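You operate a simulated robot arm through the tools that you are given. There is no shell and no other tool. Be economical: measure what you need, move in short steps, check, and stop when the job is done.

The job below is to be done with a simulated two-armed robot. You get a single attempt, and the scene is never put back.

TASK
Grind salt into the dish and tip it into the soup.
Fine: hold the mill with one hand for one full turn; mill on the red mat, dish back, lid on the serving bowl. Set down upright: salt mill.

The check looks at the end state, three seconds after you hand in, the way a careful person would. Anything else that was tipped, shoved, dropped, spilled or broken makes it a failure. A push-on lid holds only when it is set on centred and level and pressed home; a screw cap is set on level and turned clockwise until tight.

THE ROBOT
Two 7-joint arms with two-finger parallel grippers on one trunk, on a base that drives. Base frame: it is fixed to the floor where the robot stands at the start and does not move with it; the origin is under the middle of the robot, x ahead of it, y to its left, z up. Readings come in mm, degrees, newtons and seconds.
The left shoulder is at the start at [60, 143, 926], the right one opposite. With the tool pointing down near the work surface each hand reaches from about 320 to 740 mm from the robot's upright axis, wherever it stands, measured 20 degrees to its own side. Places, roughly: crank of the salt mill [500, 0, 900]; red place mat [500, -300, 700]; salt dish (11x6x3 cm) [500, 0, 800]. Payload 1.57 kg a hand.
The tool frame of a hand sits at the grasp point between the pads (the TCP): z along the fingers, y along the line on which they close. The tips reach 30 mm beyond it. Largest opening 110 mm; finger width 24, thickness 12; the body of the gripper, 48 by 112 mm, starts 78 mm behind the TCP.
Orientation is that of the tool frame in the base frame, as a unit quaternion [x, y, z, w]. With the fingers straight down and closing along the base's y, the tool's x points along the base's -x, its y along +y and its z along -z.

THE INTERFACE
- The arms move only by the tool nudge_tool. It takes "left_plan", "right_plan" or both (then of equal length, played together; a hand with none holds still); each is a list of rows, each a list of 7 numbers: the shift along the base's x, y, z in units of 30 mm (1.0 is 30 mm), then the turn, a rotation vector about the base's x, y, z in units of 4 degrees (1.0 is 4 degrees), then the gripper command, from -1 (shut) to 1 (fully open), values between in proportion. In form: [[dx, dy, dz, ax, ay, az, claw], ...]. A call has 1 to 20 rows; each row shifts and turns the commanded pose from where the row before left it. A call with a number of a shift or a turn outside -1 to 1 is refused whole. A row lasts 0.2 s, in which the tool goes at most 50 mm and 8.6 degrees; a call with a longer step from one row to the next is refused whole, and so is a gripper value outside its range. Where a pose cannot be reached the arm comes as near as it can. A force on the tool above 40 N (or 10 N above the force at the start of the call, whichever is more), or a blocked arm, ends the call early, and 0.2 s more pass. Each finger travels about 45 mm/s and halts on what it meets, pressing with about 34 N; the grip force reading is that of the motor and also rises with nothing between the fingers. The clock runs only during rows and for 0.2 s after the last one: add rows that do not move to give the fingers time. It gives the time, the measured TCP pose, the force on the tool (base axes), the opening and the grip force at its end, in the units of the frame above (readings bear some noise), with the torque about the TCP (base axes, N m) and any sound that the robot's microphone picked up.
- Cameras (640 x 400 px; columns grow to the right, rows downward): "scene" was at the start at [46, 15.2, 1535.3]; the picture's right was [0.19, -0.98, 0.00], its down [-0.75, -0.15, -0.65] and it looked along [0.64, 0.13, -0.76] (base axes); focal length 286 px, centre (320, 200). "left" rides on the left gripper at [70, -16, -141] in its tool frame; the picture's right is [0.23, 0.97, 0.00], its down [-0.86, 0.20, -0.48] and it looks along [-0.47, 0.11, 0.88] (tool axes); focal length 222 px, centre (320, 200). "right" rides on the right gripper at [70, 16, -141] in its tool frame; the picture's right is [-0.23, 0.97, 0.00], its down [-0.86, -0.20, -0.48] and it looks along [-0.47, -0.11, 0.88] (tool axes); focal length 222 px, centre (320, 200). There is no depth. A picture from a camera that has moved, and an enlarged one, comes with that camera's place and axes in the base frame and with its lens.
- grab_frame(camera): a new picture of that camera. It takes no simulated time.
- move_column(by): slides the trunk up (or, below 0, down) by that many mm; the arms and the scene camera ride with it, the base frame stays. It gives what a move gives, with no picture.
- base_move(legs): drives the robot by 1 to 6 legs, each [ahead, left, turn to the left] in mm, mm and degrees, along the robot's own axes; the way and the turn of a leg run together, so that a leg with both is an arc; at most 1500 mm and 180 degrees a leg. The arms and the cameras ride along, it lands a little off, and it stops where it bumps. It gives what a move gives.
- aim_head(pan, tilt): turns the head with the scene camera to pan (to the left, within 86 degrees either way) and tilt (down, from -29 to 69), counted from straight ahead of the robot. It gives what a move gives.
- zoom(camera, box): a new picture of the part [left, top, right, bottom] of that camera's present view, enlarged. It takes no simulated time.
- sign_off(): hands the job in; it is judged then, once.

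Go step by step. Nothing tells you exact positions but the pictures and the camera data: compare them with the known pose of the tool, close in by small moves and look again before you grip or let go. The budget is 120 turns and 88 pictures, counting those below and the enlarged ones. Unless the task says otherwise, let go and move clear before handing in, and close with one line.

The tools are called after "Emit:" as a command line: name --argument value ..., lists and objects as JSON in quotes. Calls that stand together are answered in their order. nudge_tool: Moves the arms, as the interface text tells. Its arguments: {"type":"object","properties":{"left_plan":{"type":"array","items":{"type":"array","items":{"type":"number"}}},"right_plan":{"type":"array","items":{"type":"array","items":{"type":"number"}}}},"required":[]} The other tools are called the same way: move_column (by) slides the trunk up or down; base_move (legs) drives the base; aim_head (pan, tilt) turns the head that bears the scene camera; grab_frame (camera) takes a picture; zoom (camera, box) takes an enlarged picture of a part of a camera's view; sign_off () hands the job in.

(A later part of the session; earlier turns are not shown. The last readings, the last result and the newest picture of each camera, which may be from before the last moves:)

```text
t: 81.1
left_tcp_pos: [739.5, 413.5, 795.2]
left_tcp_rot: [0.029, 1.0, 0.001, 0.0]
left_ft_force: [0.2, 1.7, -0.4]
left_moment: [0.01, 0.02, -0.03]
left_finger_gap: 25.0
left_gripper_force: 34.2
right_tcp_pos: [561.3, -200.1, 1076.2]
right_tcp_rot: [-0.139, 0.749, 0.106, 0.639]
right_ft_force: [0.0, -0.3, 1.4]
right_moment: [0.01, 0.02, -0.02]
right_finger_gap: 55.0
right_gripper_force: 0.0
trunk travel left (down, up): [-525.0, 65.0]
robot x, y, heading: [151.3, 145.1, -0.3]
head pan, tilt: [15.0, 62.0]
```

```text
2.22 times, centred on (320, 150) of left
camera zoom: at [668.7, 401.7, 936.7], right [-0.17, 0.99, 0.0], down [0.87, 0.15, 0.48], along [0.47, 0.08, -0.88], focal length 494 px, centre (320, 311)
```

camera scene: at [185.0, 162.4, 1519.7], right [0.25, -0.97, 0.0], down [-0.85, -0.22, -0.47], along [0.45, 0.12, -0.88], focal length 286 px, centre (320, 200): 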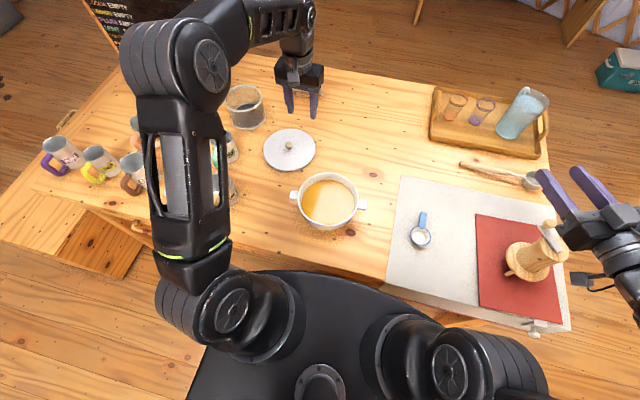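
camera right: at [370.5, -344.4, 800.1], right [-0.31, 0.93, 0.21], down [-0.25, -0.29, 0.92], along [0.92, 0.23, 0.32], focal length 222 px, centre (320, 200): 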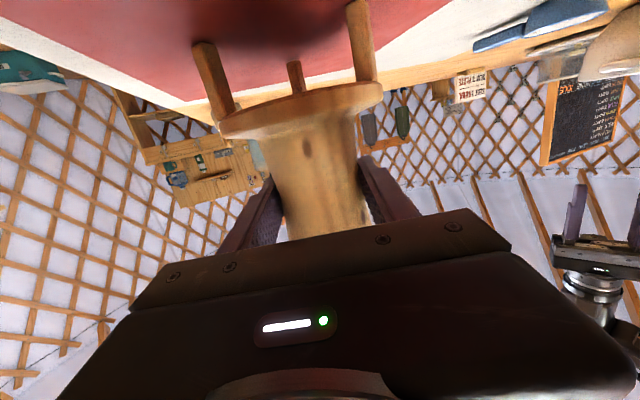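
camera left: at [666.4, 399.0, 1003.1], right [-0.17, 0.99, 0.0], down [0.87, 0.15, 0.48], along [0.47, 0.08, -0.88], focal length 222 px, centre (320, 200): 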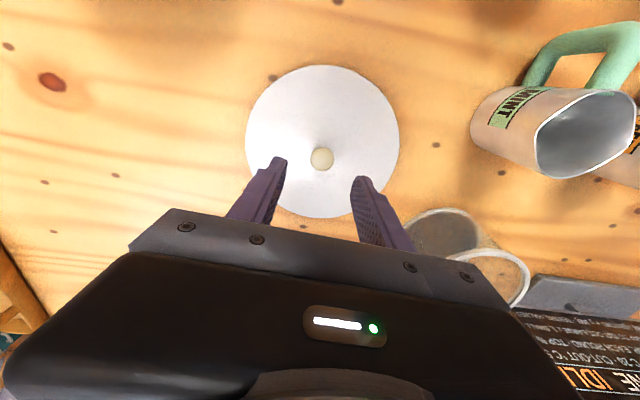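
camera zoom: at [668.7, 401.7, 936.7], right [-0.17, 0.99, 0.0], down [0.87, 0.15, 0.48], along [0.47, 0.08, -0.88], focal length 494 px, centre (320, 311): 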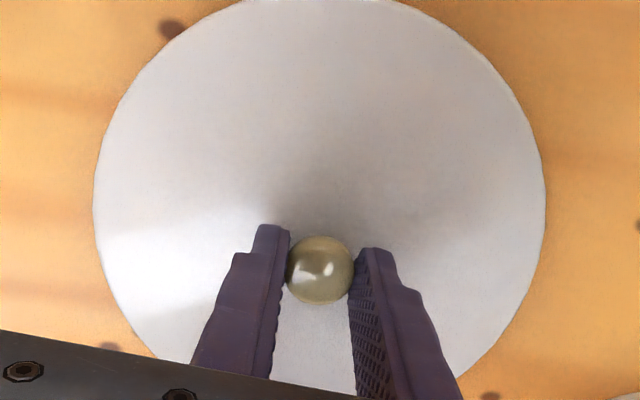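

The knob is held. I lift the lid slowly while turning the right hand to give a side view of the bowl.

Emit:
nudge_tool --left_plan '[[0, 0, 0.1, 0, 0, 0, -1], [0, 0, 0.2, 0, 0, 0, -1], [0, 0, 0.3, 0, 0, 0, -1], [0, 0, 0.4, 0, 0, 0, -1], [0, 0, 0.4, 0, 0, 0, -1], [0, 0, 0.4, 0, 0, 0, -1], [0, 0, 0.4, 0, 0, 0, -1], [0, 0, 0.4, 0, 0, 0, -1], [0, 0, 0.4, 0, 0, 0, -1], [0, 0, 0.4, 0, 0, 0, -1], [0, 0, 0.4, 0, 0, 0, -1], [0, 0, 0.3, 0, 0, 0, -1], [0, 0, 0.2, 0, 0, 0, -1], [0, 0, 0.1, 0, 0, 0, -1], [0, 0, 0, 0, 0, 0, -1]]' --right_plan '[[-0.04, 0.4, 0, 0, 0, 1, 0], [-0.04, 0.4, 0, 0, 0, 1, 0], [-0.04, 0.4, 0, 0, 0, 1, 0], [-0.04, 0.4, 0, 0, 0, 1, 0], [-0.04, 0.4, 0, 0, 0, 1, 0], [-0.04, 0.4, 0, 0, 0, 1, 0], [-0.04, 0.4, 0, 0, 0, 1, 0], [-0.04, 0.4, 0, 0, 0, 1, 0], [-0.04, 0.4, 0, 0, 0, 1, 0], [-0.04, 0.4, 0, 0, 0, 1, 0], [-0.04, 0.4, 0, 0, 0, 1, 0], [-0.04, 0.4, 0, 0, 0, 1, 0], [-0.04, 0.4, 0, 0, 0, 1, 0], [-0.04, 0.4, 0, 0, 0, 1, 0], [-0.04, 0.4, 0, 0, 0, 1, 0]]'

Emit:
nudge_tool --right_plan '[[0, 0, -0.5, -0.985, 0.174, 0, 0], [0, 0, -0.5, -0.985, 0.174, 0, 0], [0, 0, -0.5, -0.985, 0.174, 0, 0], [0, 0, -0.5, -0.985, 0.174, 0, 0], [0, 0, -0.5, -0.985, 0.174, 0, 0], [0, 0, -0.5, -0.985, 0.174, 0, 0], [0, 0, -0.5, -0.985, 0.174, 0, 0], [0, 0, -0.5, -0.985, 0.174, 0, 0], [0, 0, -0.5, -0.985, 0.174, 0, 0], [0, 0, 0, 0, 0, 0, 0]]'

Emit:
grab_frame --camera "right"

Emit:
grab_frame --camera "scene"

```text
t: 84.3
left_tcp_pos: [738.8, 413.7, 927.1]
left_tcp_rot: [0.029, 1.0, 0.0, 0.0]
left_ft_force: [-0.1, -1.1, -3.4]
left_moment: [0.01, 0.02, 0.01]
left_finger_gap: 24.9
left_gripper_force: 33.3
right_tcp_pos: [545.8, -45.2, 1087.1]
right_tcp_rot: [-0.468, 0.605, 0.367, 0.529]
right_ft_force: [-1.4, 0.4, 0.3]
right_moment: [-0.01, -0.03, -0.03]
right_finger_gap: 55.2
right_gripper_force: 0.1
right hand out of reach, approached as far as the arm can: row 12, 13, 14
trunk travel left (down, up): [-525.0, 65.0]
robot x, y, heading: [152.7, 146.5, -0.8]
head pan, tilt: [15.0, 62.0]
```

```text
t: 86.5
left_tcp_pos: [738.5, 413.3, 928.0]
left_tcp_rot: [0.028, 1.0, 0.0, 0.0]
left_ft_force: [1.0, -0.3, -3.3]
left_moment: [0.01, -0.02, -0.02]
left_finger_gap: 24.9
left_gripper_force: 34.0
right_tcp_pos: [545.0, -44.4, 951.0]
right_tcp_rot: [-0.587, 0.716, 0.191, 0.326]
right_ft_force: [0.2, 0.6, -0.4]
right_moment: [0.0, 0.04, -0.03]
right_finger_gap: 55.2
right_gripper_force: 0.0
trunk travel left (down, up): [-525.0, 65.0]
robot x, y, heading: [150.2, 144.4, -0.0]
head pan, tilt: [15.0, 62.0]
```

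```text
26 pictures are left
camera right: at [486.7, -182.8, 1001.3], right [-0.92, 0.4, 0.05], down [0.16, 0.25, 0.96], along [0.37, 0.88, -0.29], focal length 222 px, centre (320, 200)
```

right: 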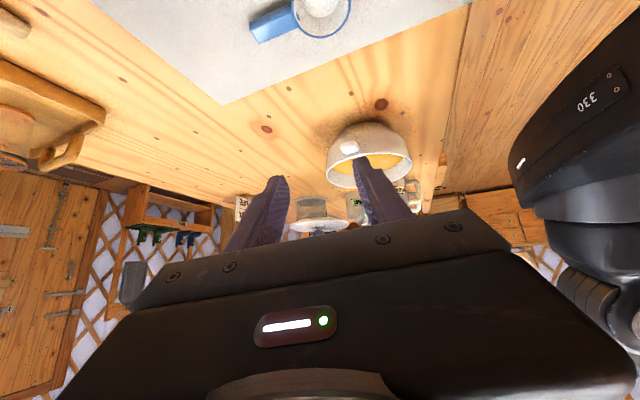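

```text
25 pictures are left
camera scene: at [183.7, 162.5, 1519.8], right [0.25, -0.97, 0.0], down [-0.85, -0.22, -0.47], along [0.45, 0.12, -0.88], focal length 286 px, centre (320, 200)
```

scene: 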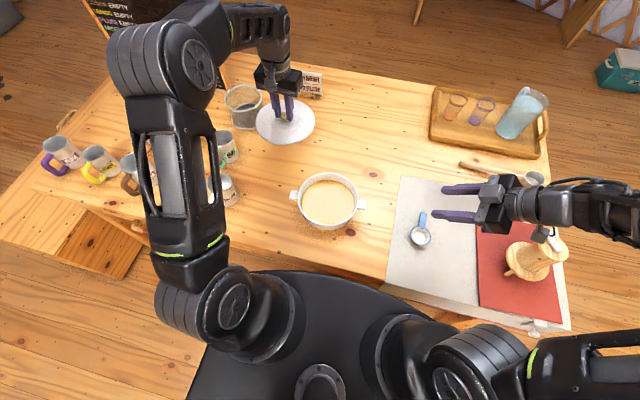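

The lid is lifted and hanging level. I zoom on the bowl from both cameras to pin down its centre and rim height.

Emit:
zoom --camera "scene" --box '[280, 160, 380, 240]'

Emit:
zoom --camera "right" --box '[280, 100, 440, 240]'

```text
5.00 times, centred on (330, 200) of scene
camera zoom: at [183.7, 162.5, 1519.8], right [0.25, -0.97, 0.0], down [-0.85, -0.22, -0.47], along [0.45, 0.12, -0.88], focal length 1429 px, centre (270, 200)
```

zoom: 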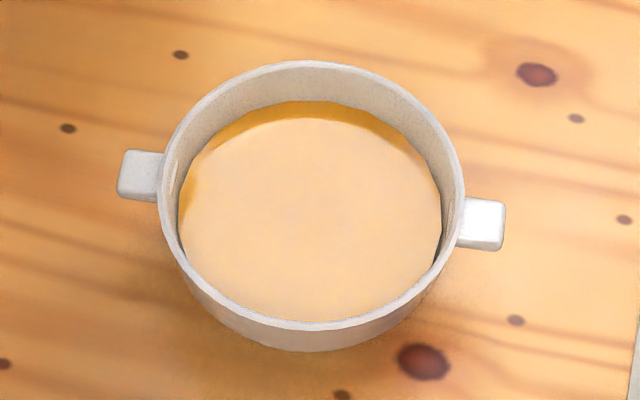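

```text
2.86 times, centred on (360, 170) of right
camera zoom: at [486.7, -182.8, 1001.3], right [-0.92, 0.4, 0.05], down [0.16, 0.25, 0.96], along [0.37, 0.88, -0.29], focal length 635 px, centre (206, 286)
```

zoom: 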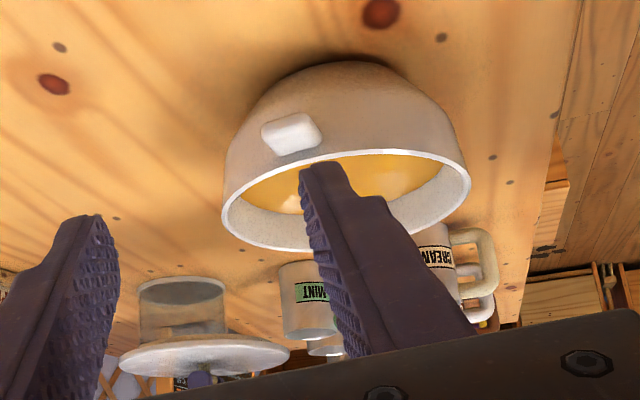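

The bowl centre is at about (555.5, 234.5), rim z ~818, diameter ~170. I carry the lid over it, keeping it high.

Emit:
nudge_tool --left_plan '[[-0.2, -0.2, 0, 0, 0, 0, -1], [-0.4, -0.4, 0, 0, 0, 0, -1], [-0.6, -0.6, 0, 0, 0, 0, -1], [-0.7, -0.7, 0, 0, 0, 0, -1], [-0.7, -0.7, 0, 0, 0, 0, -1], [-0.7, -0.7, 0, 0, 0, 0, -1], [-0.7, -0.7, 0, 0, 0, 0, -1], [-0.7, -0.7, 0, 0, 0, 0, -1], [-0.6, -0.57, 0, 0, 0, 0, -1], [-0.4, -0.4, 0, 0, 0, 0, -1], [-0.3, -0.2, 0, 0, 0, 0, -1], [-0.1, -0.1, 0, 0, 0, 0, -1], [0, 0, 0, 0, 0, 0, -1], [0, 0, 0, 0, 0, 0, -1]]'

Emit:
zoom --camera "right" --box '[280, 100, 440, 240]'

Emit:
zoom --camera "scene" --box '[280, 140, 380, 240]'

```text
t: 89.5
left_tcp_pos: [556.8, 234.5, 926.5]
left_tcp_rot: [0.029, 1.0, 0.0, 0.0]
left_ft_force: [0.4, 0.2, -2.3]
left_moment: [0.0, 0.02, -0.03]
left_finger_gap: 24.7
left_gripper_force: 33.8
right_tcp_pos: [544.3, -44.0, 950.9]
right_tcp_rot: [-0.586, 0.716, 0.191, 0.328]
right_ft_force: [0.7, 0.9, -0.7]
right_moment: [-0.01, -0.03, 0.03]
right_finger_gap: 55.1
right_gripper_force: 0.1
trunk travel left (down, up): [-525.0, 65.0]
robot x, y, heading: [148.2, 143.6, -0.4]
head pan, tilt: [15.0, 62.0]
```

```text
2.86 times, centred on (360, 170) of right
camera zoom: at [486.7, -182.9, 1001.5], right [-0.92, 0.4, 0.05], down [0.16, 0.25, 0.96], along [0.37, 0.88, -0.29], focal length 635 px, centre (206, 286)
```

zoom: 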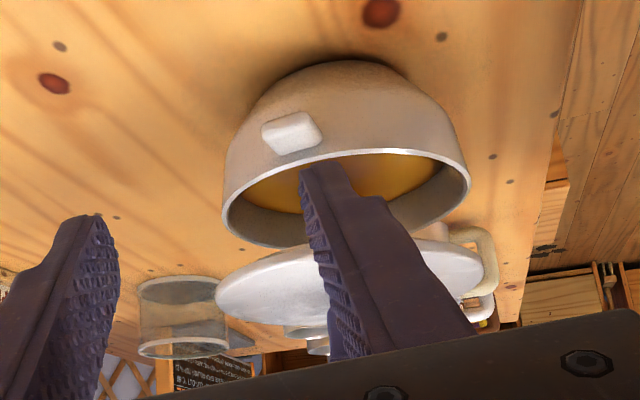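

```text
4.00 times, centred on (330, 190) of scene
camera zoom: at [183.6, 162.5, 1519.8], right [0.25, -0.97, 0.0], down [-0.85, -0.22, -0.47], along [0.45, 0.12, -0.88], focal length 1143 px, centre (280, 240)
```

zoom: 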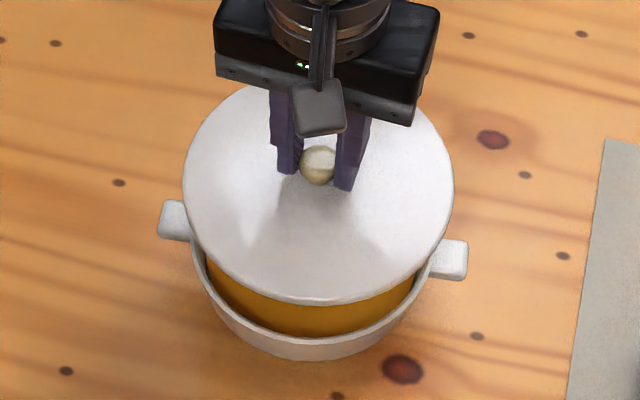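

The lid hangs level over the bowl. I lower to about 20 mm above the rim with a slight -x shift and compare again.

Emit:
nudge_tool --left_plan '[[-0.06, 0, -0.3, 0, 0, 0, -1], [0, 0, -0.5, 0, 0, 0, -1], [0, 0, -0.4, 0, 0, 0, -1], [0, 0, -0.2, 0, 0, 0, -1], [0, 0, 0, 0, 0, 0, -1]]'

Emit:
zoom --camera "right" --box '[320, 110, 420, 190]'

Emit:
zoom --camera "scene" --box '[280, 150, 380, 230]'

```text
t: 90.7
left_tcp_pos: [553.5, 235.0, 885.0]
left_tcp_rot: [0.029, 1.0, 0.0, 0.0]
left_ft_force: [-0.8, -0.8, -1.9]
left_moment: [-0.01, 0.04, -0.01]
left_finger_gap: 24.9
left_gripper_force: 33.7
right_tcp_pos: [544.4, -43.9, 950.5]
right_tcp_rot: [-0.586, 0.716, 0.192, 0.327]
right_ft_force: [0.2, -0.8, 0.0]
right_moment: [0.02, -0.04, -0.01]
right_finger_gap: 55.1
right_gripper_force: 0.0
trunk travel left (down, up): [-525.0, 65.0]
robot x, y, heading: [150.4, 150.0, -0.6]
head pan, tilt: [15.0, 62.0]
```

```text
5.00 times, centred on (370, 150) of right
camera zoom: at [486.7, -182.9, 1001.5], right [-0.92, 0.4, 0.05], down [0.16, 0.25, 0.96], along [0.37, 0.88, -0.29], focal length 1111 px, centre (70, 450)
```

zoom: 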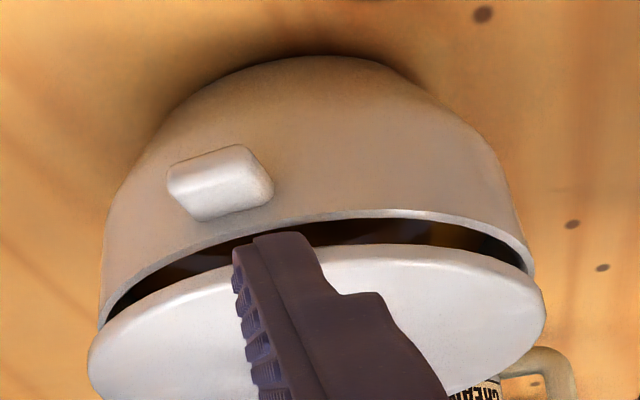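

```text
5.00 times, centred on (330, 190) of scene
camera zoom: at [183.6, 162.5, 1519.8], right [0.25, -0.97, 0.0], down [-0.85, -0.22, -0.47], along [0.45, 0.12, -0.88], focal length 1429 px, centre (270, 250)
```

zoom: 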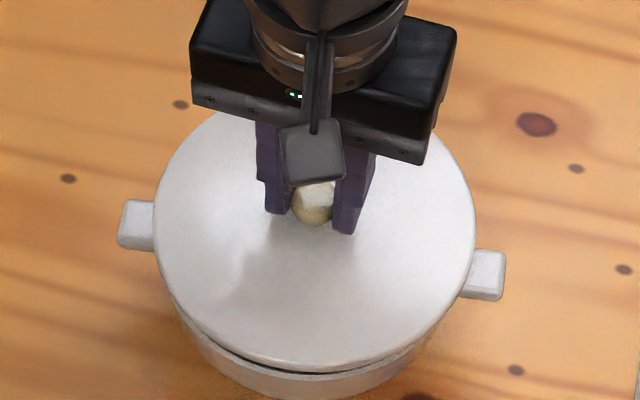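

Alignment looks within ~2 mm. I feel down in small steps to contact.

Emit:
nudge_tool --left_plan '[[0.03, 0, -0.1, 0, 0, 0, -1], [0, 0, -0.1, 0, 0, 0, -1], [0, 0, -0.1, 0, 0, 0, -1], [0, 0, -0.1, 0, 0, 0, -1], [0, 0, 0, 0, 0, 0, -1]]'

Emit:
nudge_tool --left_plan '[[0, 0, -0.07, 0, 0, 0, -1], [0, 0, -0.07, 0, 0, 0, -1], [0, 0, 0, 0, 0, 0, -1]]'

Emit:
zoom --camera "right" --box '[320, 110, 420, 190]'

```text
t: 91.9
left_tcp_pos: [554.2, 235.6, 872.6]
left_tcp_rot: [0.028, 1.0, 0.0, 0.0]
left_ft_force: [0.2, 1.1, 0.2]
left_moment: [-0.01, -0.03, 0.01]
left_finger_gap: 25.0
left_gripper_force: 33.8
right_tcp_pos: [543.9, -44.5, 951.6]
right_tcp_rot: [-0.586, 0.716, 0.191, 0.328]
right_ft_force: [0.3, -0.1, -0.3]
right_moment: [-0.01, -0.01, -0.03]
right_finger_gap: 55.1
right_gripper_force: 0.1
trunk travel left (down, up): [-525.0, 65.0]
robot x, y, heading: [151.8, 145.8, -0.0]
head pan, tilt: [15.0, 62.0]
```

```text
t: 92.7
left_tcp_pos: [553.9, 234.4, 871.0]
left_tcp_rot: [0.029, 1.0, -0.001, 0.003]
left_ft_force: [1.6, 7.3, 29.7]
left_moment: [0.16, -0.15, -0.01]
left_finger_gap: 25.2
left_gripper_force: 34.0
right_tcp_pos: [542.7, -44.0, 951.4]
right_tcp_rot: [-0.587, 0.715, 0.191, 0.328]
right_ft_force: [0.5, 0.4, -0.3]
right_moment: [0.01, -0.01, 0.05]
right_finger_gap: 54.9
right_gripper_force: 0.1
trunk travel left (down, up): [-525.0, 65.0]
robot x, y, heading: [148.6, 146.1, -0.4]
head pan, tilt: [15.0, 62.0]
```

```text
5.00 times, centred on (370, 150) of right
camera zoom: at [485.5, -182.6, 1002.2], right [-0.92, 0.4, 0.05], down [0.16, 0.25, 0.96], along [0.37, 0.88, -0.29], focal length 1111 px, centre (70, 450)
```

zoom: 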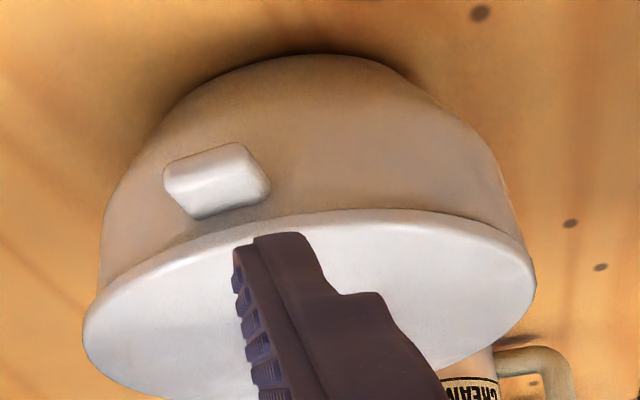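

There is contact at TCP 871. The lid seems about 3 mm off toward +x/-y in the side view, so I check from the scene camera.

Emit:
zoom --camera "scene" --box '[280, 150, 380, 230]'

Emit:
zoom --camera "scene" --box '[300, 200, 360, 240]'

```text
5.00 times, centred on (330, 190) of scene
camera zoom: at [181.6, 162.9, 1520.0], right [0.25, -0.97, 0.0], down [-0.85, -0.22, -0.47], along [0.46, 0.12, -0.88], focal length 1429 px, centre (270, 250)
```

zoom: 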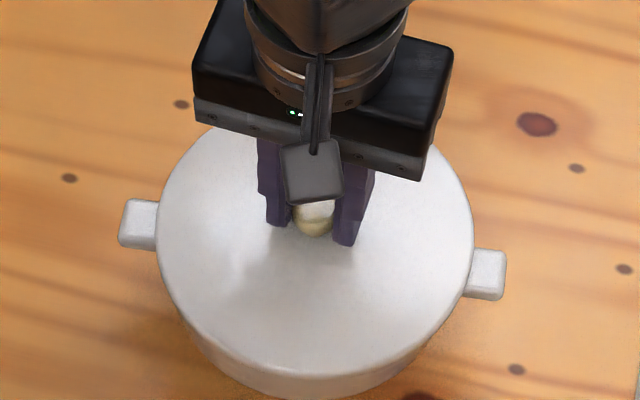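

```text
10.00 times, centred on (330, 220) of scene
camera zoom: at [181.6, 162.9, 1520.0], right [0.25, -0.97, 0.0], down [-0.85, -0.22, -0.47], along [0.46, 0.12, -0.88], focal length 2858 px, centre (220, 0)
```

zoom: 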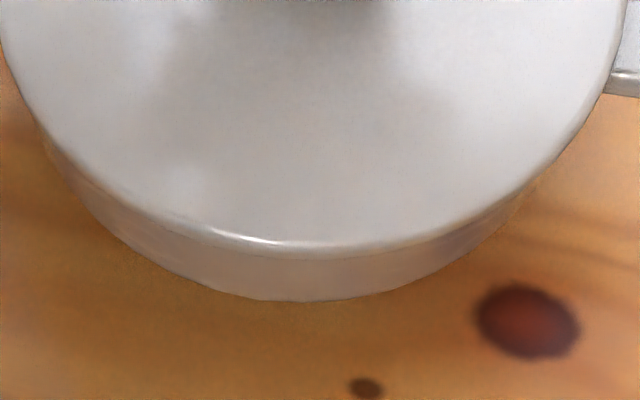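

The offset is about 1.3 mm in y. I lift slightly, shift +y 1.3 mm, and set down again.

Emit:
nudge_tool --left_plan '[[0, 0, 0.15, 0, 0, 0, -1], [0, 0.045, 0, 0, 0, 0, -1], [0, 0, -0.07, 0, 0, 0, -1], [0, 0, -0.07, 0, 0, 0, -1], [0, 0, -0.04, 0, 0, 0, -1], [0, 0, -0.04, 0, 0, 0, -1], [0, 0, 0, 0, 0, 0, -1]]'

```text
t: 94.3
left_tcp_pos: [553.7, 237.0, 869.2]
left_tcp_rot: [0.029, 1.0, -0.001, 0.002]
left_ft_force: [0.2, 2.1, 30.8]
left_moment: [0.02, -0.13, -0.04]
left_finger_gap: 25.2
left_gripper_force: 33.9
right_tcp_pos: [543.0, -44.1, 952.8]
right_tcp_rot: [-0.587, 0.716, 0.191, 0.327]
right_ft_force: [0.0, 0.0, 0.0]
right_moment: [-0.01, 0.0, 0.01]
right_finger_gap: 55.1
right_gripper_force: 0.1
trunk travel left (down, up): [-525.0, 65.0]
robot x, y, heading: [148.3, 144.5, -0.2]
head pan, tilt: [15.0, 62.0]
```

Lateral force is now small. I press further in small steps.

Emit:
nudge_tool --left_plan '[[0, 0, -0.05, 0, 0, 0, -1], [0, 0, -0.05, 0, 0, 0, -1], [0, 0, -0.05, 0, 0, 0, -1], [0, 0, 0, 0, 0, 0, -1]]'

Emit:
zoom --camera "right" --box '[320, 110, 420, 190]'

```text
t: 95.1
left_tcp_pos: [553.8, 236.3, 864.4]
left_tcp_rot: [0.029, 1.0, 0.0, 0.001]
left_ft_force: [-4.5, 0.8, 18.1]
left_moment: [0.06, 0.74, -0.05]
left_finger_gap: 25.2
left_gripper_force: 34.0
right_tcp_pos: [542.9, -42.9, 951.1]
right_tcp_rot: [-0.586, 0.715, 0.191, 0.329]
right_ft_force: [0.1, -0.4, 0.2]
right_moment: [0.02, 0.0, 0.01]
right_finger_gap: 55.0
right_gripper_force: 0.0
trunk travel left (down, up): [-525.0, 65.0]
robot x, y, heading: [150.6, 142.0, 0.1]
head pan, tilt: [15.0, 62.0]
stopped in row 4 (left hand): the force on the tool passed its limit (the readings are from after the stop); the commanded pose is now the measured one
```

```text
5.00 times, centred on (370, 150) of right
camera zoom: at [485.5, -182.8, 1001.6], right [-0.92, 0.4, 0.05], down [0.16, 0.25, 0.96], along [0.37, 0.88, -0.29], focal length 1111 px, centre (70, 450)
```

zoom: 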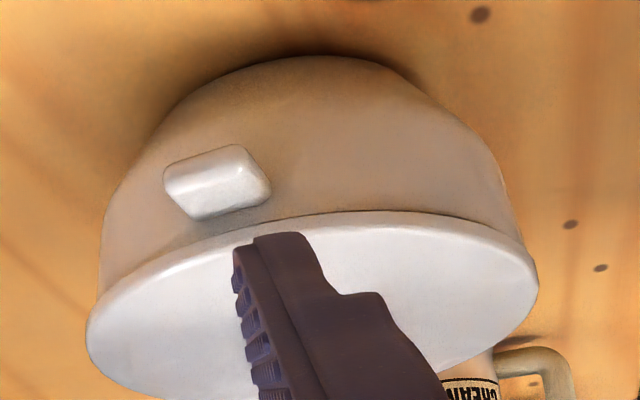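

The fingers slid down on the knob when pressing, so I release, lift, close the fingers, and will press from on top.

Emit:
nudge_tool --left_plan '[[0, 0, 0.1, 0, 0, 0, -1], [0, 0, 0, 0, 0, 0, -0.3], [0, 0, 0, 0, 0, 0, 0], [0, 0, 0, 0, 0, 0, 0], [0, 0, 0.5, 0, 0, 0, 0], [0, 0, 1, 0, 0, 0, 0], [0, 0, 0.5, 0, 0, 0, -0.5], [0, 0, 0, 0, 0, 0, -1], [0, 0, 0, 0, 0, 0, -1], [0, 0, 0, 0, 0, 0, -1], [0, 0, 0, 0, 0, 0, -1]]'

Emit:
zoom --camera "left" --box '[220, 30, 420, 210]'

Emit:
zoom --camera "right" --box '[320, 110, 420, 190]'

```text
t: 97.5
left_tcp_pos: [553.9, 236.5, 924.5]
left_tcp_rot: [0.029, 1.0, 0.0, 0.001]
left_ft_force: [-1.0, 0.5, 0.7]
left_moment: [0.0, -0.03, -0.02]
left_finger_gap: 0.2
left_gripper_force: 21.6
right_tcp_pos: [543.7, -44.4, 950.9]
right_tcp_rot: [-0.586, 0.716, 0.191, 0.328]
right_ft_force: [0.1, -0.2, 0.2]
right_moment: [-0.01, 0.01, 0.02]
right_finger_gap: 55.1
right_gripper_force: 0.1
trunk travel left (down, up): [-525.0, 65.0]
robot x, y, heading: [152.3, 145.1, -0.2]
head pan, tilt: [15.0, 62.0]
```

```text
2.22 times, centred on (320, 120) of left
camera zoom: at [483.9, 223.8, 1066.7], right [-0.17, 0.99, 0.0], down [0.86, 0.15, 0.48], along [0.47, 0.08, -0.88], focal length 494 px, centre (320, 378)
```

zoom: 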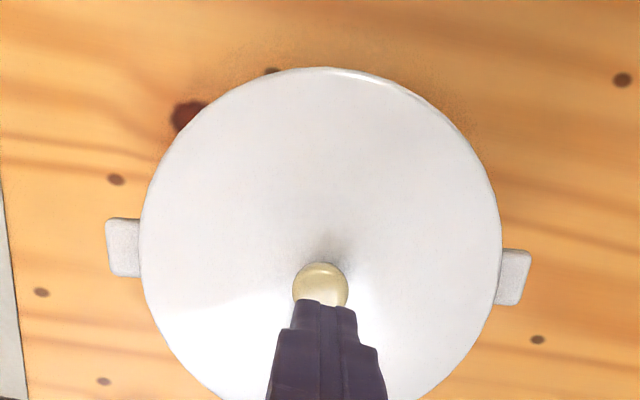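

```text
5.00 times, centred on (370, 150) of right
camera zoom: at [486.6, -183.0, 1001.5], right [-0.92, 0.4, 0.05], down [0.16, 0.25, 0.96], along [0.37, 0.88, -0.29], focal length 1111 px, centre (70, 450)
```

zoom: 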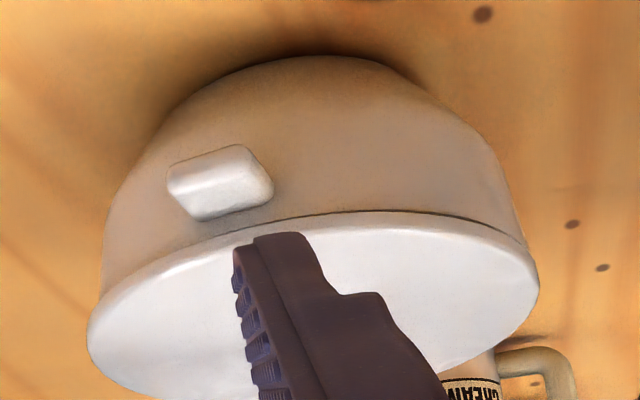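

The lid is symmetric between the bowl's handles and the closed tips are right above the knob. I press down.

Emit:
nudge_tool --left_plan '[[0, -0.02, -0.5, 0, 0, 0, -1], [0, 0, -0.3, 0, 0, 0, -1], [0, 0, -0.1, 0, 0, 0, -1], [0, 0, -0.07, 0, 0, 0, -1], [0, 0, -0.07, 0, 0, 0, -1], [0, 0, -0.07, 0, 0, 0, -1], [0, 0, -0.07, 0, 0, 0, -1], [0, 0, -0.07, 0, 0, 0, -1], [0, 0, -0.07, 0, 0, 0, -1], [0, 0, -0.07, 0, 0, 0, -1], [0, 0, -0.07, 0, 0, 0, -1]]'

```text
t: 100.0
left_tcp_pos: [555.5, 236.4, 886.3]
left_tcp_rot: [0.029, 1.0, 0.0, 0.005]
left_ft_force: [-6.2, 2.8, 23.1]
left_moment: [0.11, 0.46, -0.08]
left_finger_gap: 0.0
left_gripper_force: 21.1
right_tcp_pos: [542.4, -43.4, 951.1]
right_tcp_rot: [-0.587, 0.715, 0.192, 0.328]
right_ft_force: [0.0, -1.4, -0.2]
right_moment: [0.0, -0.03, -0.03]
right_finger_gap: 54.9
right_gripper_force: 0.1
trunk travel left (down, up): [-525.0, 65.0]
robot x, y, heading: [151.5, 146.8, 0.0]
head pan, tilt: [15.0, 62.0]
stopped in row 11 (left hand): the force on the tool passed its limit (the readings are from after the stop); the commanded pose is now the measured one
```

Emit:
nudge_tool --left_plan '[[0, 0, -0.05, 0, 0, 0, -1], [0, 0, -0.02, 0, 0, 0, -1]]'

Emit:
zoom --camera "right" --box '[320, 110, 420, 190]'

```text
t: 100.5
left_tcp_pos: [556.5, 236.9, 885.1]
left_tcp_rot: [0.029, 1.0, -0.001, 0.006]
left_ft_force: [-8.4, 2.5, 22.8]
left_moment: [0.1, 0.5, -0.01]
left_finger_gap: 0.1
left_gripper_force: 21.3
right_tcp_pos: [542.6, -44.1, 951.9]
right_tcp_rot: [-0.588, 0.715, 0.191, 0.328]
right_ft_force: [-0.8, 0.1, -0.6]
right_moment: [0.04, 0.02, 0.02]
right_finger_gap: 54.9
right_gripper_force: 0.0
trunk travel left (down, up): [-525.0, 65.0]
robot x, y, heading: [151.9, 146.7, -0.2]
head pan, tilt: [15.0, 62.0]
stopped in row 2 (left hand): the force on the tool passed its limit (the readings are from after the stop); the commanded pose is now the measured one
```

```text
5.00 times, centred on (370, 150) of right
camera zoom: at [485.1, -182.4, 1001.9], right [-0.92, 0.39, 0.05], down [0.16, 0.25, 0.96], along [0.36, 0.88, -0.29], focal length 1111 px, centre (70, 450)
```

zoom: 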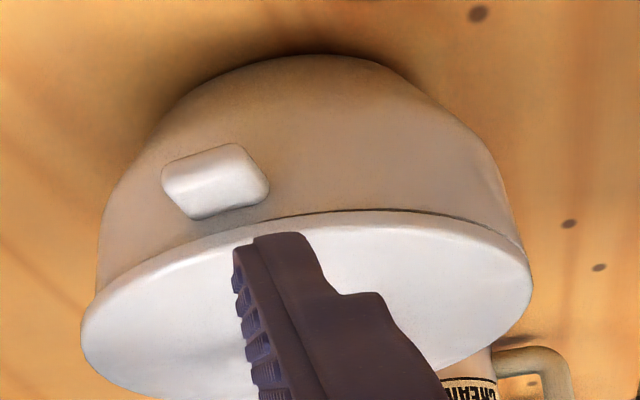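

The tips are sliding off the ball. I back off and inspect the seam before pressing again.

Emit:
nudge_tool --left_plan '[[0, 0, 0.3, 0, 0, 0, -1], [0, 0, 0.7, 0, 0, 0, -1], [0, 0, 0.5, 0, 0, 0, -1], [0, 0, 0, 0, 0, 0, -1]]' --right_plan '[[0, 0.8, -0.4, 0, 0, 0, -0.5], [0, 0.8, -0.4, 0, 0, 0, -0.7], [0, 0.8, -0.4, 0, 0, 0, -0.9], [0, 0, 0, 0, 0, 0, -1]]'

Emit:
zoom --camera "right" --box '[310, 60, 450, 180]'

```text
t: 101.5
left_tcp_pos: [556.6, 235.0, 929.0]
left_tcp_rot: [0.029, 1.0, -0.001, 0.005]
left_ft_force: [-0.1, 1.0, 0.5]
left_moment: [-0.03, 0.02, 0.06]
left_finger_gap: 0.0
left_gripper_force: 21.4
right_tcp_pos: [543.7, 28.3, 913.8]
right_tcp_rot: [-0.586, 0.716, 0.192, 0.328]
right_ft_force: [-1.2, 0.9, 0.6]
right_moment: [-0.01, 0.01, 0.03]
right_finger_gap: 0.0
right_gripper_force: 14.9
trunk travel left (down, up): [-525.0, 65.0]
robot x, y, heading: [151.1, 145.9, -0.4]
head pan, tilt: [15.0, 62.0]
```

```text
3.33 times, centred on (380, 120) of right
camera zoom: at [485.9, -111.5, 964.6], right [-0.92, 0.4, 0.05], down [0.16, 0.25, 0.96], along [0.37, 0.88, -0.29], focal length 740 px, centre (120, 467)
```

zoom: 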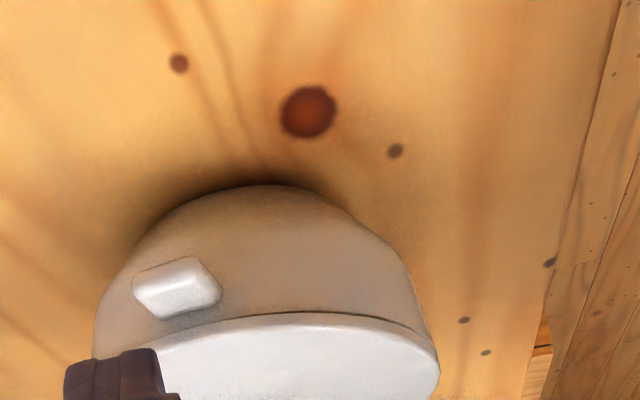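

A thin gap shows on the robot side, so the lid sits about 2 mm too far toward -x and isn't home there. I regrip the knob, lift a few mm and inspect the edge.

Emit:
nudge_tool --left_plan '[[0, 0, 0, 0, 0, 0, 0], [0, 0, 0, 0, 0, 0, 0], [0, 0, 0, 0, 0, 0, 0], [-0.03, 0, -0.7, 0, 0, 0, 0], [0, 0, -0.7, 0, 0, 0, 0], [0, 0, -0.5, 0, 0, 0, 0], [0, 0, -0.1, 0, 0, 0, 0], [0, 0, 0, 0, 0, 0, -0.4], [0, 0, 0, 0, 0, 0, -1], [0, 0, 0, 0, 0, 0, -1], [0, 0, 0, 0, 0, 0, -1]]'

Emit:
nudge_tool --left_plan '[[0, 0, 0.1, 0, 0, 0, -1], [0, 0, 0.15, 0, 0, 0, -1], [0, 0, 0.15, 0, 0, 0, -1], [0, 0, 0.2, 0, 0, 0, -1], [0, 0, 0, 0, 0, 0, -1]]'

Emit:
zoom --camera "right" --box '[310, 60, 450, 180]'

Emit:
zoom --camera "scene" --box '[280, 155, 380, 235]'

```text
t: 103.9
left_tcp_pos: [555.2, 235.4, 869.3]
left_tcp_rot: [0.029, 1.0, -0.001, 0.005]
left_ft_force: [-0.2, 0.0, 0.2]
left_moment: [-0.03, -0.07, 0.01]
left_finger_gap: 25.2
left_gripper_force: 33.0
right_tcp_pos: [543.1, 28.6, 913.6]
right_tcp_rot: [-0.586, 0.716, 0.191, 0.328]
right_ft_force: [0.0, -0.9, -0.2]
right_moment: [0.04, 0.0, -0.01]
right_finger_gap: 0.1
right_gripper_force: 21.3
trunk travel left (down, up): [-525.0, 65.0]
robot x, y, heading: [148.5, 146.9, -0.2]
head pan, tilt: [15.0, 62.0]
```

```text
t: 105.1
left_tcp_pos: [554.9, 237.7, 885.8]
left_tcp_rot: [0.029, 1.0, -0.001, 0.005]
left_ft_force: [-0.1, -0.3, -2.9]
left_moment: [-0.02, 0.0, 0.0]
left_finger_gap: 25.1
left_gripper_force: 33.6
right_tcp_pos: [544.2, 27.4, 915.1]
right_tcp_rot: [-0.587, 0.715, 0.192, 0.327]
right_ft_force: [0.1, 0.2, -0.1]
right_moment: [0.0, 0.01, -0.04]
right_finger_gap: 0.2
right_gripper_force: 21.6
trunk travel left (down, up): [-525.0, 65.0]
robot x, y, heading: [149.5, 147.5, -0.1]
head pan, tilt: [15.0, 62.0]
```

```text
3.33 times, centred on (380, 120) of right
camera zoom: at [486.1, -111.5, 964.8], right [-0.92, 0.4, 0.05], down [0.16, 0.25, 0.96], along [0.36, 0.88, -0.29], focal length 740 px, centre (120, 467)
```

zoom: 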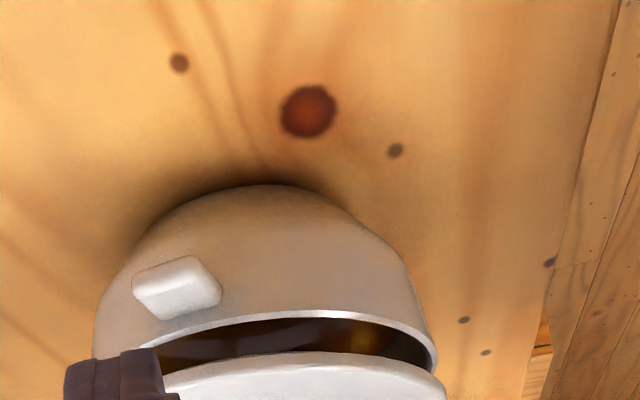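

```text
5.00 times, centred on (330, 195) of scene
camera zoom: at [183.6, 162.6, 1519.8], right [0.25, -0.97, 0.0], down [-0.85, -0.22, -0.47], along [0.45, 0.12, -0.88], focal length 1429 px, centre (270, 225)
```

zoom: 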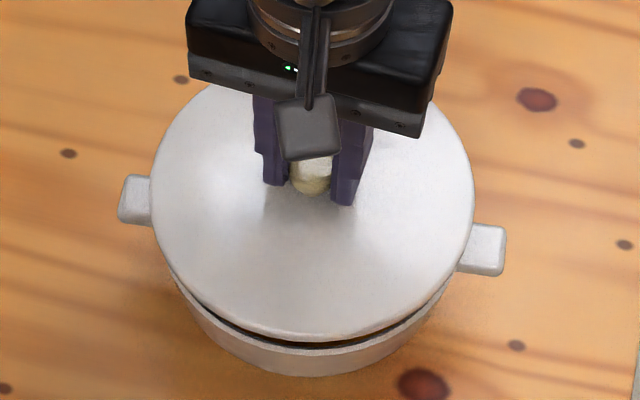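

Centring now looks right within about 1 mm. I lower again gently to contact and then press with the tips straddling the knob.

Emit:
nudge_tool --left_plan '[[0.02, 0, -0.15, 0, 0, 0, -1], [0, 0, -0.15, 0, 0, 0, -1], [0, 0, -0.1, 0, 0, 0, -1], [0, 0, -0.05, 0, 0, 0, -1], [0, 0, -0.05, 0, 0, 0, -1], [0, 0, 0, 0, 0, 0, -1]]'

Emit:
nudge_tool --left_plan '[[0, 0, -0.04, 0, 0, 0, -1], [0, 0, -0.04, 0, 0, 0, -1], [0, 0, 0, 0, 0, 0, -1]]'

```text
t: 106.5
left_tcp_pos: [555.6, 235.4, 871.3]
left_tcp_rot: [0.028, 1.0, -0.001, 0.005]
left_ft_force: [0.3, 0.2, -3.1]
left_moment: [0.0, 0.0, 0.02]
left_finger_gap: 25.1
left_gripper_force: 33.4
right_tcp_pos: [543.2, 26.8, 914.2]
right_tcp_rot: [-0.586, 0.716, 0.191, 0.327]
right_ft_force: [0.8, 0.8, 0.7]
right_moment: [0.0, -0.01, 0.02]
right_finger_gap: 0.0
right_gripper_force: 21.7
trunk travel left (down, up): [-525.0, 65.0]
robot x, y, heading: [152.4, 152.1, -0.3]
head pan, tilt: [15.0, 62.0]
```

```text
t: 107.3
left_tcp_pos: [555.5, 236.3, 869.7]
left_tcp_rot: [0.029, 1.0, -0.002, 0.006]
left_ft_force: [-4.3, 1.3, 2.9]
left_moment: [0.04, 0.09, -0.05]
left_finger_gap: 24.8
left_gripper_force: 33.7
right_tcp_pos: [542.3, 28.4, 914.4]
right_tcp_rot: [-0.587, 0.715, 0.192, 0.328]
right_ft_force: [-0.4, -0.8, 0.6]
right_moment: [-0.02, 0.01, -0.01]
right_finger_gap: 0.1
right_gripper_force: 20.8
trunk travel left (down, up): [-525.0, 65.0]
robot x, y, heading: [154.1, 145.9, -0.3]
head pan, tilt: [15.0, 62.0]
```

The rim nudges the lid toward -x, so I shift 1 mm back and press.

Emit:
nudge_tool --left_plan '[[-0.035, 0, 0.02, 0, 0, 0, -1], [0, 0, -0.04, 0, 0, 0, -1], [0, 0, -0.04, 0, 0, 0, -1], [0, 0, -0.03, 0, 0, 0, -1], [0, 0, 0, 0, 0, 0, -1]]'

```text
t: 108.5
left_tcp_pos: [554.5, 235.5, 867.9]
left_tcp_rot: [0.029, 1.0, -0.001, 0.008]
left_ft_force: [-4.8, -2.1, 30.0]
left_moment: [-0.02, 0.11, -0.06]
left_finger_gap: 25.0
left_gripper_force: 34.0
right_tcp_pos: [541.7, 25.9, 914.9]
right_tcp_rot: [-0.587, 0.715, 0.192, 0.328]
right_ft_force: [0.0, -0.1, 0.0]
right_moment: [0.02, 0.04, 0.0]
right_finger_gap: 0.1
right_gripper_force: 21.4
trunk travel left (down, up): [-525.0, 65.0]
robot x, y, heading: [149.2, 147.1, -0.2]
head pan, tilt: [15.0, 62.0]
```

The lid is level with a 30 N load. I correct the 0.6° tool pitch and press harder in tiny steps.

Emit:
nudge_tool --left_plan '[[0, 0, -0.015, 0, 0.14, 0, -1], [0, 0, -0.015, 0, 0, 0, -1], [0, 0, 0, 0, 0, 0, -1]]'

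Emit:
nudge_tool --left_plan '[[0, 0, -0.03, 0, 0, 0, -1], [0, 0, 0, 0, 0, 0, -1]]'

```text
t: 109.3
left_tcp_pos: [555.9, 234.8, 867.3]
left_tcp_rot: [0.029, 1.0, -0.001, 0.002]
left_ft_force: [-0.7, -4.0, 29.4]
left_moment: [-0.05, -0.06, -0.04]
left_finger_gap: 24.7
left_gripper_force: 33.5
right_tcp_pos: [542.7, 26.6, 914.2]
right_tcp_rot: [-0.586, 0.715, 0.191, 0.328]
right_ft_force: [0.3, -0.4, -0.5]
right_moment: [0.04, -0.01, -0.01]
right_finger_gap: 0.0
right_gripper_force: 21.6
trunk travel left (down, up): [-525.0, 65.0]
robot x, y, heading: [152.2, 147.7, -0.1]
head pan, tilt: [15.0, 62.0]
```

```text
t: 109.9
left_tcp_pos: [555.0, 234.9, 866.9]
left_tcp_rot: [0.029, 1.0, -0.001, 0.002]
left_ft_force: [0.6, -6.1, 30.5]
left_moment: [-0.14, -0.15, -0.04]
left_finger_gap: 24.9
left_gripper_force: 34.1
right_tcp_pos: [542.6, 27.4, 914.4]
right_tcp_rot: [-0.586, 0.716, 0.191, 0.328]
right_ft_force: [-0.2, -0.5, 0.1]
right_moment: [0.01, 0.0, 0.07]
right_finger_gap: 0.3
right_gripper_force: 21.5
trunk travel left (down, up): [-525.0, 65.0]
robot x, y, heading: [151.4, 145.5, -0.2]
head pan, tilt: [15.0, 62.0]
```

The grip slips at ~30 N. I keep going down until the fingertips bear on the lid itself.

Emit:
nudge_tool --left_plan '[[0, 0, -0.04, 0, 0, 0, -1], [0, 0, -0.04, 0, 0, 0, -1], [0, 0, -0.04, 0, 0, 0, -1], [0, 0, -0.04, 0, 0, 0, -1], [0, 0, -0.04, 0, 0, 0, -1], [0, 0, -0.04, 0, 0, 0, -1]]'

Emit:
zoom --camera "right" --box '[340, 100, 430, 180]'

```text
t: 110.7
left_tcp_pos: [555.8, 235.8, 863.7]
left_tcp_rot: [0.029, 1.0, -0.001, 0.002]
left_ft_force: [-4.9, -0.2, 19.9]
left_moment: [0.22, 0.84, -0.04]
left_finger_gap: 25.1
left_gripper_force: 33.4
right_tcp_pos: [541.5, 27.4, 914.5]
right_tcp_rot: [-0.587, 0.715, 0.191, 0.327]
right_ft_force: [-0.3, 0.6, -0.7]
right_moment: [0.02, -0.02, 0.02]
right_finger_gap: 0.0
right_gripper_force: 21.2
trunk travel left (down, up): [-525.0, 65.0]
robot x, y, heading: [150.6, 145.0, -0.2]
head pan, tilt: [15.0, 62.0]
stopped in row 3 (left hand): the force on the tool passed its limit (the readings are from after the stop); the commanded pose is now the measured one
```

```text
5.00 times, centred on (385, 140) of right
camera zoom: at [484.8, -111.6, 965.0], right [-0.92, 0.4, 0.05], down [0.16, 0.25, 0.96], along [0.37, 0.88, -0.29], focal length 1111 px, centre (-5, 500)
```

zoom: 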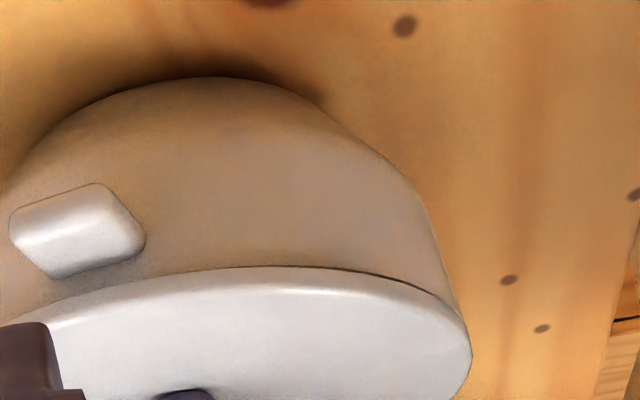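

The force pattern (rim pushing -x, reaction on the robot side, gap there) says the lid's skirt still needs ~1.5 mm toward -x. I ease off, shift, and press again.

Emit:
nudge_tool --left_plan '[[0, 0, 0.08, 0, 0, 0, -1], [-0.06, 0, 0, 0, 0, 0, -1], [0, 0, -0.05, 0, 0, 0, -1], [0, 0, 0, 0, 0, 0, -1]]'

```text
t: 111.7
left_tcp_pos: [555.4, 237.6, 863.4]
left_tcp_rot: [0.029, 1.0, -0.001, 0.001]
left_ft_force: [-0.3, -0.3, -1.7]
left_moment: [0.06, -0.04, 0.0]
left_finger_gap: 24.8
left_gripper_force: 33.9
right_tcp_pos: [544.0, 27.9, 915.5]
right_tcp_rot: [-0.587, 0.715, 0.191, 0.327]
right_ft_force: [-0.2, 0.3, 0.0]
right_moment: [-0.01, -0.02, 0.0]
right_finger_gap: 0.0
right_gripper_force: 21.4
trunk travel left (down, up): [-525.0, 65.0]
robot x, y, heading: [148.0, 147.1, -0.4]
head pan, tilt: [15.0, 62.0]
```

Emit:
nudge_tool --left_plan '[[-0.03, 0, -0.03, 0, 0, 0, -1], [0, 0, -0.04, 0, 0, 0, -1], [0, 0, -0.04, 0, 0, 0, -1], [0, 0, 0, 0, 0, 0, -1]]'

```text
t: 112.5
left_tcp_pos: [553.3, 236.3, 864.5]
left_tcp_rot: [0.028, 1.0, -0.001, 0.005]
left_ft_force: [-4.0, 3.1, 23.1]
left_moment: [0.19, 1.1, -0.04]
left_finger_gap: 25.1
left_gripper_force: 33.9
right_tcp_pos: [542.5, 28.3, 915.2]
right_tcp_rot: [-0.587, 0.715, 0.191, 0.328]
right_ft_force: [0.0, 0.4, 0.5]
right_moment: [-0.02, -0.01, 0.03]
right_finger_gap: 0.0
right_gripper_force: 21.5
trunk travel left (down, up): [-525.0, 65.0]
robot x, y, heading: [148.7, 147.1, -0.2]
head pan, tilt: [15.0, 62.0]
stopped in row 4 (left hand): the force on the tool passed its limit (the readings are from after the stop); the commanded pose is now the measured one
```

Over 40 N with no further travel. I release, rise, and inspect the seam.

Emit:
nudge_tool --left_plan '[[0, 0, 0.05, 0, 0.14, 0, -1], [0, 0, 0, 0, 0, 0, -0.3], [0, 0, 0, 0, 0, 0, 0], [0, 0, 0, 0, 0, 0, 0], [0, 0, 0.5, 0, 0, 0, 0], [0, 0, 1, 0, 0, 0, 0], [0, 0, 0.7, 0, 0, 0, -0.5], [0, 0, 0, 0, 0, 0, -1], [0, 0, 0, 0, 0, 0, -1], [0, 0, 0, 0, 0, 0, -1]]'

Emit:
zoom --camera "right" --box '[340, 100, 430, 180]'

```text
t: 114.7
left_tcp_pos: [553.3, 235.6, 928.0]
left_tcp_rot: [0.028, 1.0, -0.002, -0.001]
left_ft_force: [0.2, -0.3, 0.4]
left_moment: [0.06, 0.01, 0.01]
left_finger_gap: 0.0
left_gripper_force: 17.1
right_tcp_pos: [544.5, 28.4, 914.7]
right_tcp_rot: [-0.586, 0.716, 0.191, 0.328]
right_ft_force: [-0.1, 0.3, 0.5]
right_moment: [-0.03, -0.01, 0.03]
right_finger_gap: 0.1
right_gripper_force: 21.1
trunk travel left (down, up): [-525.0, 65.0]
robot x, y, heading: [151.4, 145.6, -0.2]
head pan, tilt: [15.0, 62.0]
```

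```text
5.00 times, centred on (385, 140) of right
camera zoom: at [486.1, -111.3, 964.9], right [-0.92, 0.39, 0.05], down [0.16, 0.25, 0.96], along [0.36, 0.88, -0.29], focal length 1111 px, centre (-5, 500)
```

zoom: 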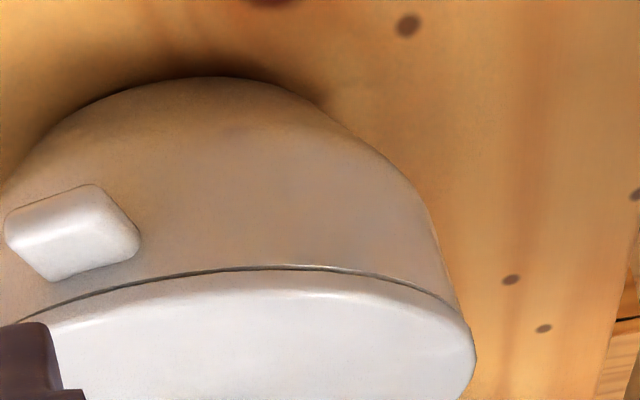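

A hairline gap remains all round, so the lid is level but not fully home. I'll press from the top with closed tips and build the force up gradually.

Emit:
nudge_tool --left_plan '[[0, 0, -0.5, 0, 0, 0, -1], [0, 0, -0.4, 0, 0, 0, -1], [0, 0, -0.1, 0, 0, 0, -1], [0, 0, -0.05, 0, 0, 0, -1], [0, 0, -0.05, 0, 0, 0, -1], [0, 0, 0, 0, 0, 0, -1]]'

```text
t: 116.1
left_tcp_pos: [556.8, 236.3, 898.0]
left_tcp_rot: [0.028, 1.0, -0.001, -0.001]
left_ft_force: [-0.1, 0.2, -0.4]
left_moment: [0.03, -0.01, -0.05]
left_finger_gap: 0.0
left_gripper_force: 20.8
right_tcp_pos: [542.8, 27.4, 913.4]
right_tcp_rot: [-0.586, 0.716, 0.191, 0.328]
right_ft_force: [-0.4, 0.3, 0.2]
right_moment: [0.01, 0.0, 0.01]
right_finger_gap: 0.0
right_gripper_force: 21.2
trunk travel left (down, up): [-525.0, 65.0]
robot x, y, heading: [154.6, 146.9, -0.2]
head pan, tilt: [15.0, 62.0]
```

Emit:
nudge_tool --left_plan '[[0, 0, -0.06, 0, 0, 0, -1], [0, 0, -0.06, 0, 0, 0, -1], [0, 0, 0, 0, 0, 0, -1]]'

```text
t: 116.9
left_tcp_pos: [557.2, 236.4, 892.9]
left_tcp_rot: [0.028, 1.0, -0.001, -0.001]
left_ft_force: [0.1, 0.3, -0.8]
left_moment: [0.0, 0.02, 0.0]
left_finger_gap: 0.1
left_gripper_force: 20.8
right_tcp_pos: [544.4, 28.7, 914.8]
right_tcp_rot: [-0.586, 0.716, 0.191, 0.327]
right_ft_force: [0.7, 0.6, -0.8]
right_moment: [0.02, -0.02, -0.04]
right_finger_gap: 0.0
right_gripper_force: 21.7
trunk travel left (down, up): [-525.0, 65.0]
robot x, y, heading: [150.9, 142.8, -0.4]
head pan, tilt: [15.0, 62.0]
```

Emit:
nudge_tool --left_plan '[[-0.05, 0, -0.05, 0, 0, 0, -1], [0, 0, -0.05, 0, 0, 0, -1], [0, 0, 0, 0, 0, 0, -1]]'

Emit:
zoom --camera "left" --box '[220, 30, 420, 210]'

```text
t: 117.7
left_tcp_pos: [554.6, 236.4, 890.3]
left_tcp_rot: [0.028, 1.0, -0.002, -0.001]
left_ft_force: [0.1, -0.1, -0.1]
left_moment: [-0.02, 0.0, -0.01]
left_finger_gap: 0.0
left_gripper_force: 21.0
right_tcp_pos: [543.3, 28.2, 914.1]
right_tcp_rot: [-0.586, 0.716, 0.191, 0.328]
right_ft_force: [-1.7, -0.5, 0.0]
right_moment: [-0.04, 0.01, 0.0]
right_finger_gap: 0.1
right_gripper_force: 21.3
trunk travel left (down, up): [-525.0, 65.0]
robot x, y, heading: [152.7, 148.2, -0.2]
head pan, tilt: [15.0, 62.0]
```

```text
2.22 times, centred on (320, 120) of left
camera zoom: at [485.3, 224.6, 1032.0], right [-0.17, 0.99, 0.0], down [0.87, 0.15, 0.48], along [0.47, 0.08, -0.88], focal length 494 px, centre (320, 378)
```

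zoom: 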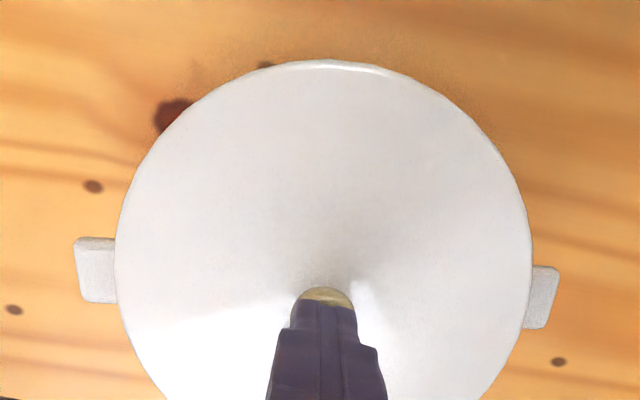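

From this view the lid is centred on the bowl within half a millimetre. I continue down onto the knob and press.

Emit:
nudge_tool --left_plan '[[0, 0, -0.05, 0, 0, 0, -1], [0, 0, -0.05, 0, 0, 0, -1], [0, 0, -0.05, 0, 0, 0, -1], [0, 0, 0, 0, 0, 0, -1]]'

```text
t: 118.7
left_tcp_pos: [553.5, 235.8, 885.4]
left_tcp_rot: [0.028, 1.0, -0.002, -0.001]
left_ft_force: [-0.2, -0.9, 1.7]
left_moment: [-0.02, -0.03, 0.01]
left_finger_gap: 0.2
left_gripper_force: 21.4
right_tcp_pos: [543.1, 27.8, 915.5]
right_tcp_rot: [-0.586, 0.716, 0.191, 0.328]
right_ft_force: [0.0, 0.6, -0.3]
right_moment: [0.02, 0.05, -0.01]
right_finger_gap: 0.1
right_gripper_force: 21.4
trunk travel left (down, up): [-525.0, 65.0]
robot x, y, heading: [152.3, 141.6, -0.3]
head pan, tilt: [15.0, 62.0]
```

Contact at about 885. I build the force up.

Emit:
nudge_tool --left_plan '[[0, 0, -0.04, 0, 0, 0, -1], [0, 0, -0.03, 0, 0, 0, -1], [0, 0, 0, 0, 0, 0, -1]]'

```text
t: 119.5
left_tcp_pos: [553.8, 235.6, 885.8]
left_tcp_rot: [0.028, 1.0, -0.001, 0.001]
left_ft_force: [-0.9, 3.3, 25.6]
left_moment: [0.12, 0.09, -0.04]
left_finger_gap: 0.1
left_gripper_force: 21.2
right_tcp_pos: [542.9, 27.3, 914.7]
right_tcp_rot: [-0.587, 0.715, 0.19, 0.327]
right_ft_force: [0.1, 0.3, 0.5]
right_moment: [-0.02, -0.04, 0.02]
right_finger_gap: 0.1
right_gripper_force: 21.6
trunk travel left (down, up): [-525.0, 65.0]
robot x, y, heading: [150.5, 143.3, -0.5]
head pan, tilt: [15.0, 62.0]
```

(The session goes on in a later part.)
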